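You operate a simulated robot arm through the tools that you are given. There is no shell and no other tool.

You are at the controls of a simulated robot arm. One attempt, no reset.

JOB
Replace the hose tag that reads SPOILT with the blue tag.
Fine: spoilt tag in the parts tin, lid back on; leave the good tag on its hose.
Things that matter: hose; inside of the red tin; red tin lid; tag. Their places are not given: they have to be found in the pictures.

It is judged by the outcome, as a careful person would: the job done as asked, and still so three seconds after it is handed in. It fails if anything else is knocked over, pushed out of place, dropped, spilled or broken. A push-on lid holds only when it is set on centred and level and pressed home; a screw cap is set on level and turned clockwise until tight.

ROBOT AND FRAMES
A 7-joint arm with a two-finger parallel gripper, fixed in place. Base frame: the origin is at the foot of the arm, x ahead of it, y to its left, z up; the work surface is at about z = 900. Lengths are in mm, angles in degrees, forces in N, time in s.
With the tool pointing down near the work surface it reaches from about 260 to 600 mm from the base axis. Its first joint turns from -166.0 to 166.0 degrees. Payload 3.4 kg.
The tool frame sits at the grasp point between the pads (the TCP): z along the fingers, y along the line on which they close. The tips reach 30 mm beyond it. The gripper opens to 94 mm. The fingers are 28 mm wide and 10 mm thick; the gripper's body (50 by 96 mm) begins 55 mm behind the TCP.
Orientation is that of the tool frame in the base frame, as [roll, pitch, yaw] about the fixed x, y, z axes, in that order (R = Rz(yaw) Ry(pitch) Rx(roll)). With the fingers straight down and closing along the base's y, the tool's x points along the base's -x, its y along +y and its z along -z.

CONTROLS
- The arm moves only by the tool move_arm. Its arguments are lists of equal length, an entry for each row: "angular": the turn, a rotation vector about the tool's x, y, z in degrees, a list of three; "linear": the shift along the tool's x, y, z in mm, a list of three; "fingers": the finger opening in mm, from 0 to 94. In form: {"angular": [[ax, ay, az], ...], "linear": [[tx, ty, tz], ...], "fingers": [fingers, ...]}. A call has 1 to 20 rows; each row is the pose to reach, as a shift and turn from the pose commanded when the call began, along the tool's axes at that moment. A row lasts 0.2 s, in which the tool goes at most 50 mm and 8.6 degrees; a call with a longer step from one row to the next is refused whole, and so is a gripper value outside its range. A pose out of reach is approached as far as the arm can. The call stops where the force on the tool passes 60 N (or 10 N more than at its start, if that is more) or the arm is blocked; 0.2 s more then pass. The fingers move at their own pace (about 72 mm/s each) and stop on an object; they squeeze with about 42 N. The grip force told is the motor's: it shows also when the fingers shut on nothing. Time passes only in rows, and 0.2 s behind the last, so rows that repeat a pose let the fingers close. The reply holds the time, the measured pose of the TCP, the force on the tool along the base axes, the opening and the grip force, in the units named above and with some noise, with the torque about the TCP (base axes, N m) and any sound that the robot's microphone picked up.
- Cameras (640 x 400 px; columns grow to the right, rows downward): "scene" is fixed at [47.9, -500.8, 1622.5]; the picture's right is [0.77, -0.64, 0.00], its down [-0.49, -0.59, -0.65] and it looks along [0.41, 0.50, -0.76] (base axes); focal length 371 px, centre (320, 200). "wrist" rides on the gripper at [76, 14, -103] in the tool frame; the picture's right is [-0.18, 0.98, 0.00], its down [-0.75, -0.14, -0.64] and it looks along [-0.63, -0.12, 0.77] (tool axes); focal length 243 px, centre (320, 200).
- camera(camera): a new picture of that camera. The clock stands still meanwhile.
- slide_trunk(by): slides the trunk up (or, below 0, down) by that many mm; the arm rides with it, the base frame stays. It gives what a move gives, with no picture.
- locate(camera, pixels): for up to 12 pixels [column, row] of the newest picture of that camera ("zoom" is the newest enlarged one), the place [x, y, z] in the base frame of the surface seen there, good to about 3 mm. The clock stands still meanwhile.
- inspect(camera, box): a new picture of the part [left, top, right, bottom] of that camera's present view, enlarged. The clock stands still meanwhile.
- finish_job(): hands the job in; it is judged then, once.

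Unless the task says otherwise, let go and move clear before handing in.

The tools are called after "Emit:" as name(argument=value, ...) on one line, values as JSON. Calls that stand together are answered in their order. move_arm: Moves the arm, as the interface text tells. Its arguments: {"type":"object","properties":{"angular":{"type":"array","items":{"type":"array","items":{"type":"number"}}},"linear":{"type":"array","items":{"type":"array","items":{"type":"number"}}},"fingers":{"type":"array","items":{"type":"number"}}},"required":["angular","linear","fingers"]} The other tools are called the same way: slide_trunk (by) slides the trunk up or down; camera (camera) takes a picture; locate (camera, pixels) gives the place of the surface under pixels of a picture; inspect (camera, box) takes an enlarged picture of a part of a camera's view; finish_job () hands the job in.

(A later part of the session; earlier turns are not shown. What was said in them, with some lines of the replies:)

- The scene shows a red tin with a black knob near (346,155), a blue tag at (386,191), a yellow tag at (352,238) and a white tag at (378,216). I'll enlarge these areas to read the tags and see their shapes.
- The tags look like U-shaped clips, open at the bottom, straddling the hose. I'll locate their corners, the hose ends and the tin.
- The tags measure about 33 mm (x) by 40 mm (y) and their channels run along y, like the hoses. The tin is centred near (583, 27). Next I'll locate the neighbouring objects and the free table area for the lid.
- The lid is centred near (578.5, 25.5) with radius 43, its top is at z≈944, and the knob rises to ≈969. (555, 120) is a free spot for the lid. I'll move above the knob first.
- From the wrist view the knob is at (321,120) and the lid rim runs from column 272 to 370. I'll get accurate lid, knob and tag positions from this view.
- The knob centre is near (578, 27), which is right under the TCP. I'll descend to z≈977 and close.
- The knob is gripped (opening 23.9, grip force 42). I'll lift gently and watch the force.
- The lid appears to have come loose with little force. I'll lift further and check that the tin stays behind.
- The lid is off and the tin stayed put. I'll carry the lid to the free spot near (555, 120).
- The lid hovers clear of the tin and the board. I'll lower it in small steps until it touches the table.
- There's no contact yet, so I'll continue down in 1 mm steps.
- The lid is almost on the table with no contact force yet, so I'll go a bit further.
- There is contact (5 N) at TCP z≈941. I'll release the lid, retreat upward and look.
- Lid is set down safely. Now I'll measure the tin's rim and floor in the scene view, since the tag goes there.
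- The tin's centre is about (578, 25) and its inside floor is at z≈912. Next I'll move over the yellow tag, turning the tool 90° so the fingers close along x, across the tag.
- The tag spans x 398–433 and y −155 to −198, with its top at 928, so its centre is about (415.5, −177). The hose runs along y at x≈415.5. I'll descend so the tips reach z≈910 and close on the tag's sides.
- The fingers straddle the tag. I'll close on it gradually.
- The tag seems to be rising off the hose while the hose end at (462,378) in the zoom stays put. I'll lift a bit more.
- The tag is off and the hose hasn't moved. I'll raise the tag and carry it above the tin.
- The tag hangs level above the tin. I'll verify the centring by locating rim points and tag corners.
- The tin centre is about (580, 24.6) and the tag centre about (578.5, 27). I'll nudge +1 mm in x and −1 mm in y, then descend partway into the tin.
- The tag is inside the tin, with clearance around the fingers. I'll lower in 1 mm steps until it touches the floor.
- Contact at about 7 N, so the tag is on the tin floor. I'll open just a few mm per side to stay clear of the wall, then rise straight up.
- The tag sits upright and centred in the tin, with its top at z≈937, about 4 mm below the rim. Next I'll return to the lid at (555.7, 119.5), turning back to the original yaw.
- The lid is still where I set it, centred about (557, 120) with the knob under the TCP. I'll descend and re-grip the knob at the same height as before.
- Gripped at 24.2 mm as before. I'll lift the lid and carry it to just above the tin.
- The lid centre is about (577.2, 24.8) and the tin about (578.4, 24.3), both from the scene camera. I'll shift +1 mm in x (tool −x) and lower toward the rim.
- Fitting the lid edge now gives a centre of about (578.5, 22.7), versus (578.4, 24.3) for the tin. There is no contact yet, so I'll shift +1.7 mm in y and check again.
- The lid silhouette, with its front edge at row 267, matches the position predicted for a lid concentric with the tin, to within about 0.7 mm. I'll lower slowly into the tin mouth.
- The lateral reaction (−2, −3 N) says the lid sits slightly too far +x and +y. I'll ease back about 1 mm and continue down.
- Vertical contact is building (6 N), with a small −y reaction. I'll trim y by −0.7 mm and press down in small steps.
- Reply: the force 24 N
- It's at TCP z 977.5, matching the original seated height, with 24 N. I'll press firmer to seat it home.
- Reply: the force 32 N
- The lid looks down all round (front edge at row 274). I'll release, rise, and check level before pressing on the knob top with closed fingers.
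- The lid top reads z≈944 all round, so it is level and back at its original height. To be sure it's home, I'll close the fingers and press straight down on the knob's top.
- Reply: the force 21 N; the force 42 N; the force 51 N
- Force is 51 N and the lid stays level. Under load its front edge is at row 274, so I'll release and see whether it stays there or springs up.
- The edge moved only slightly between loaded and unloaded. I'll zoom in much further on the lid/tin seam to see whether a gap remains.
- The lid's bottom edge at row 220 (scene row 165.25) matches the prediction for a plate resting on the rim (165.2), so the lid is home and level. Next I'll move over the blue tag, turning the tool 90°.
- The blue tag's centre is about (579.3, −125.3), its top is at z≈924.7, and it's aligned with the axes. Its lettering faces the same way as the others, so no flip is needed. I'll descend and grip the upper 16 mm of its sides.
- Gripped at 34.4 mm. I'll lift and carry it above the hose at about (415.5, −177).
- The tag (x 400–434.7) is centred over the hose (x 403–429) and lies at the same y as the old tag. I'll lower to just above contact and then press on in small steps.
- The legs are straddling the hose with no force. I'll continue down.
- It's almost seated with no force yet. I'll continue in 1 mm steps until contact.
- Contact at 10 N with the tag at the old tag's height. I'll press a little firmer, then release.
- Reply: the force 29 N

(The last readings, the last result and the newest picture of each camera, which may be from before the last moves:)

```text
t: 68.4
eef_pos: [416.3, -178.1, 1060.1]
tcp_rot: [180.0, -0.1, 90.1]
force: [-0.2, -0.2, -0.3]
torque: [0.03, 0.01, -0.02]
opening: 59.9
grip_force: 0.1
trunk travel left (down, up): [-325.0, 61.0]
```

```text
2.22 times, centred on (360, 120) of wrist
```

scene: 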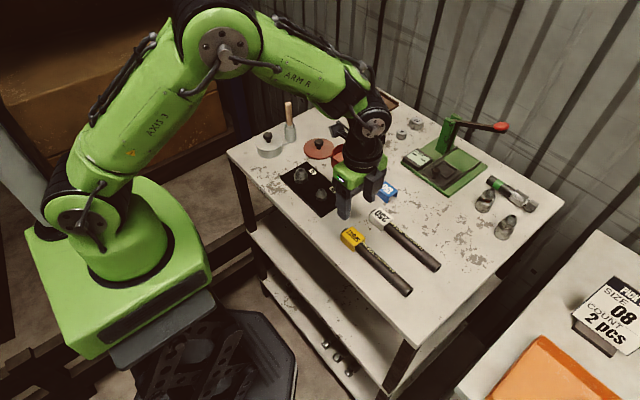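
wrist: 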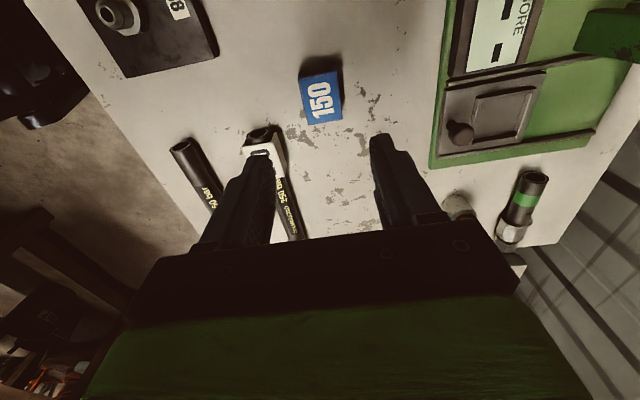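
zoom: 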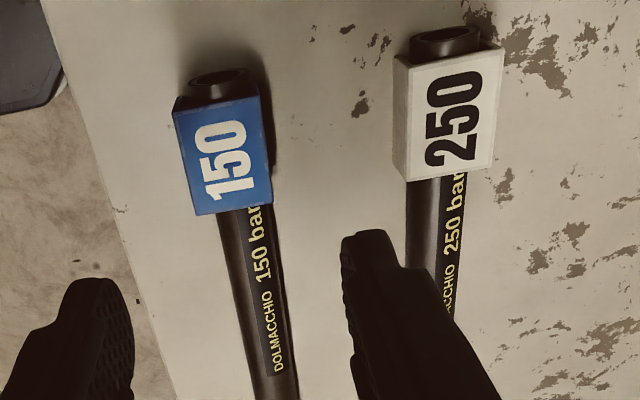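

The blue 150 tag sits on the 150 bar hose like the old one did, and the 250 tag is untouched. I'll check the lid once more for level, and the whole scene.

Emit:
inspect(camera="scene", box=[342, 160, 352, 167])

Emit:
inspect(camera="scene", box=[322, 130, 372, 180])

Emit:
locate(camera="zoom", pixels=[[200, 180], [445, 180], [325, 255], [250, 120], [400, 120], [250, 220], [400, 220], [215, 150], [430, 150], [320, 230], [280, 240], [370, 240]])

Emit:
camera(camera="scene")

```text
16.00 times, centred on (347, 164) of scene
```

zoom: 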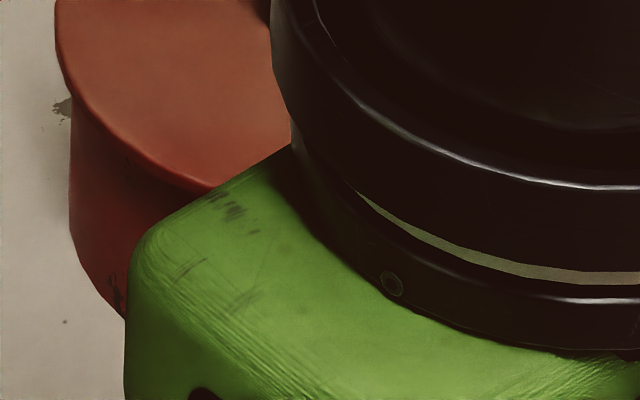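

```text
8.00 times, centred on (347, 155) of scene
```

zoom: 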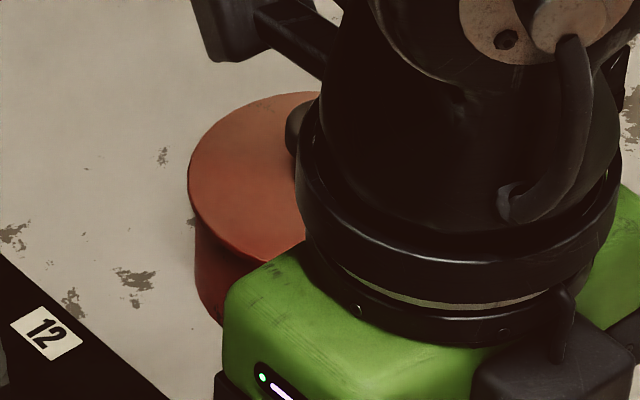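

```text
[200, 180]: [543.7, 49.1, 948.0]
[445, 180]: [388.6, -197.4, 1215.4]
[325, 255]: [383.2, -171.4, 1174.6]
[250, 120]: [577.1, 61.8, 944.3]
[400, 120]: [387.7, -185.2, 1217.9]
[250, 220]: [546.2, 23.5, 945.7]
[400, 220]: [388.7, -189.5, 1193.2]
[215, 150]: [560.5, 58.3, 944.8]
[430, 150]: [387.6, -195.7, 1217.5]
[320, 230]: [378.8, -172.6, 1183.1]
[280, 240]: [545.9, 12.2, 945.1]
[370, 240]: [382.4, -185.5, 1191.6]
```

```text
taken
```

scene: 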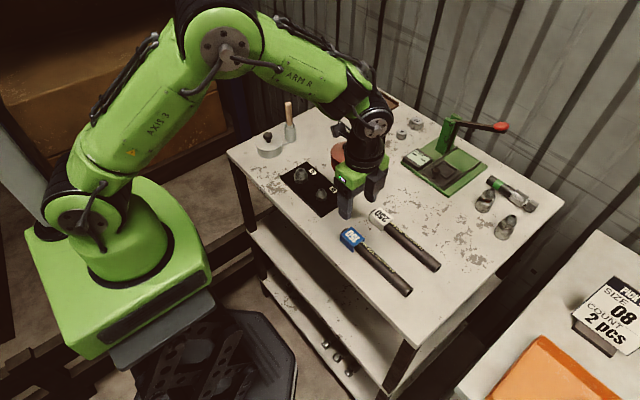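

The blue tag is done; the arm partly blocks the lid. I'll go back over the tin for one more firm press on the knob and a check of the lid.

Emit:
move_arm(angular=[[0, 0, 0], [0, 0, 0], [0, 0, 0], [0, 0, 0], [0, 0, 0], [0, 0, 0], [0, 0, 0], [0, 0, 0], [0, 0, 0]], linear=[[0, 0, -5], [25, 20, -5], [55, 45, -5], [85, 70, -5], [115, 95, -5], [145, 120, -5], [175, 142, -5], [202.7, 163.5, -5], [202.7, 163.5, 0]], fingers=[60, 40, 20, 0, 0, 0, 0, 0, 0])

Emit:
inspect(camera="scene", box=[342, 160, 352, 167])

Emit:
inspect(camera="wrist", box=[220, 20, 420, 200])

```text
t: 70.4
eef_pos: [580.0, 24.9, 1058.0]
tcp_rot: [-180.0, 0.0, 90.0]
force: [0.4, -0.8, -0.6]
torque: [-0.02, 0.01, 0.02]
opening: 0.0
grip_force: 33.2
trunk travel left (down, up): [-325.0, 61.0]
```

```text
16.00 times, centred on (347, 164) of scene
```

zoom: 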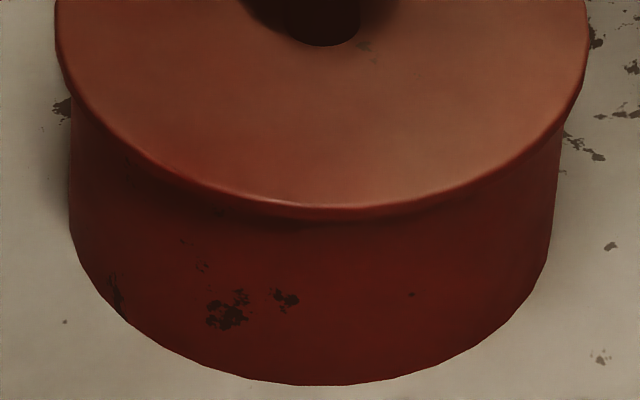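

```text
2.22 times, centred on (320, 110) of wrist
```

zoom: 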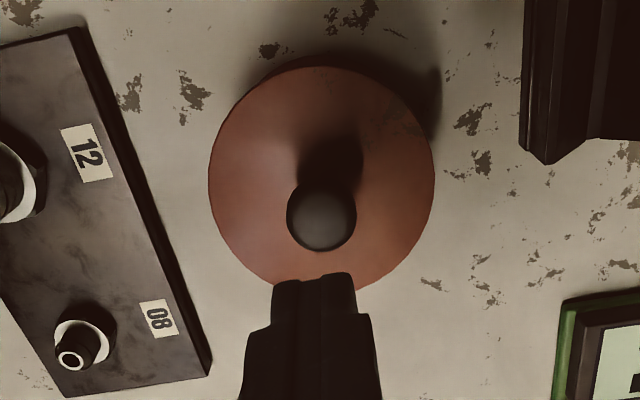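

The lid is unchanged since the last press (edge at row 207–220). I'll press on the knob once more, up to about 55–60 N.

Emit:
move_arm(angular=[[0, 0, 0], [0, 0, 0], [0, 0, 0], [0, 0, 0], [0, 0, 0], [0, 0, 0], [0, 0, 0], [0, 0, 0], [0, 0, 0], [0, 0, 0], [0, 0, 0], [0, 0, 0]], linear=[[0, 0, 20], [0, 0, 40], [0, 0, 52], [0, 0, 56], [0, 0, 58], [0, 0, 60], [0, 0, 62], [0, 0, 63.5], [0, 0, 65], [0, 0, 66.5], [0, 0, 67.5], [0, 0, 68.5]], fingers=[0, 0, 0, 0, 0, 0, 0, 0, 0, 0, 0, 0])

Emit:
inspect(camera="scene", box=[342, 160, 352, 167])

```text
t: 73.0
eef_pos: [577.7, 26.2, 1000.2]
tcp_rot: [178.8, -0.1, 90.1]
force: [8.5, 5.9, 58.3]
torque: [0.15, -0.16, -0.02]
opening: 0.0
grip_force: 32.7
trunk travel left (down, up): [-325.0, 61.0]
```

```text
16.00 times, centred on (347, 164) of scene
```

zoom: 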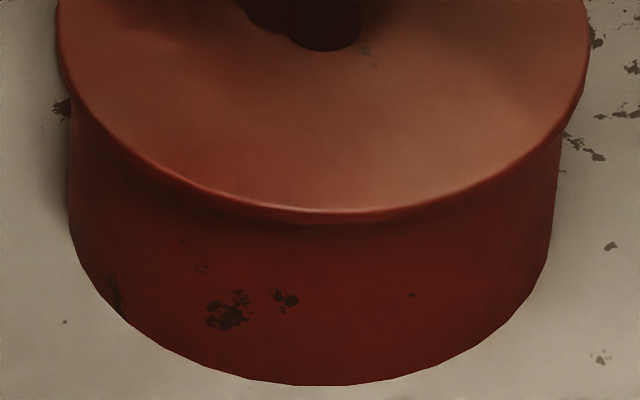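

The press reached 58 N with the lid level and stable. I'll back off vertically and check the final state.

Emit:
move_arm(angular=[[0, 0, 0], [0, 0, 0], [0, 0, 0], [0, 0, 0], [0, 0, 0], [0, 0, 0], [0, 0, 0], [0, 0, 0], [0, 0, 0], [0, 0, 0], [0, 0, 0], [0, 0, 0]], linear=[[0, 0, -4], [0, 0, -8], [0, 0, -12], [0, 0, -30], [0, 0, -60], [0, 0, -100], [0, 0, -140], [0, -40, -150], [0, -80, -150], [0, -120, -150], [0, -160, -150], [0, -160, -150]], fingers=[0, 0, 0, 0, 0, 20, 40, 40, 40, 40, 40, 40])

Emit:
camera(camera="scene")

Emit:
inspect(camera="scene", box=[342, 160, 352, 167])

Emit:
inspect(camera="scene", box=[322, 130, 372, 180])

```text
t: 75.6
eef_pos: [421.8, 27.8, 1137.8]
tcp_rot: [180.0, 0.0, 90.0]
force: [0.2, -0.7, -0.2]
torque: [0.01, 0.02, -0.01]
opening: 40.1
grip_force: 0.1
trunk travel left (down, up): [-325.0, 61.0]
```

```text
taken
```

scene: 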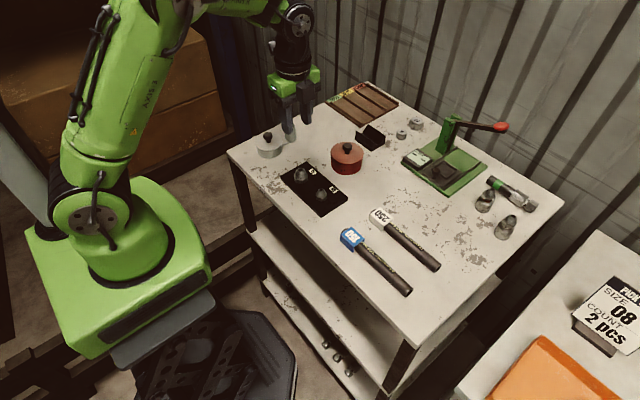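

```text
16.00 times, centred on (347, 164) of scene
```

zoom: 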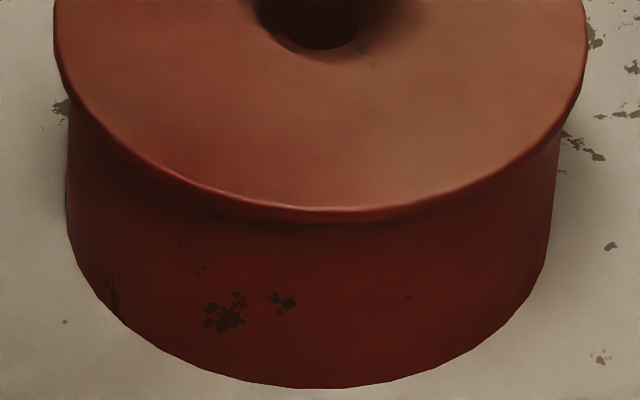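

```text
8.00 times, centred on (347, 155) of scene
```

zoom: 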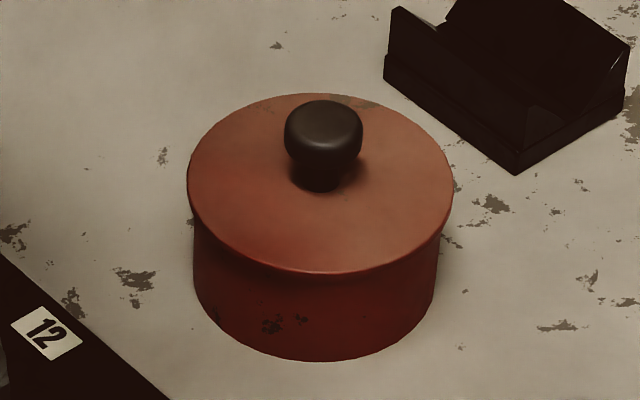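

The lid is on, level and centred, matching its look at the start. The blue 150 tag is on the 150 bar hose, the 250 tag and everything else are in place, and the arm is clear. Handing in.

Emit:
finish_job()

```text
The job is handed in.
```

The SPOILT tag is off its hose and in the red parts tin. The blue 150 tag is now on that hose, the 150 bar one. The job is handed in, and I don't have the judge's result.

- **Lid:** it is back on the red tin, centred and level. I pressed it down with up to 58 N. It gave about 1 mm under that load, then sprang back to the height it had at the start. There was no click to confirm it had seated. The old tag stands about 4 mm below the rim, so it clears the lid.
- **Blue tag:** it sits in the same place and at the same height as the old tag, with the lettering the same way round.
- **Everything else:** the 250 tag was not touched, and nothing was knocked over. The last press on the lid shifted the red tin by roughly half a millimetre. The gripper is empty and clear of the table.
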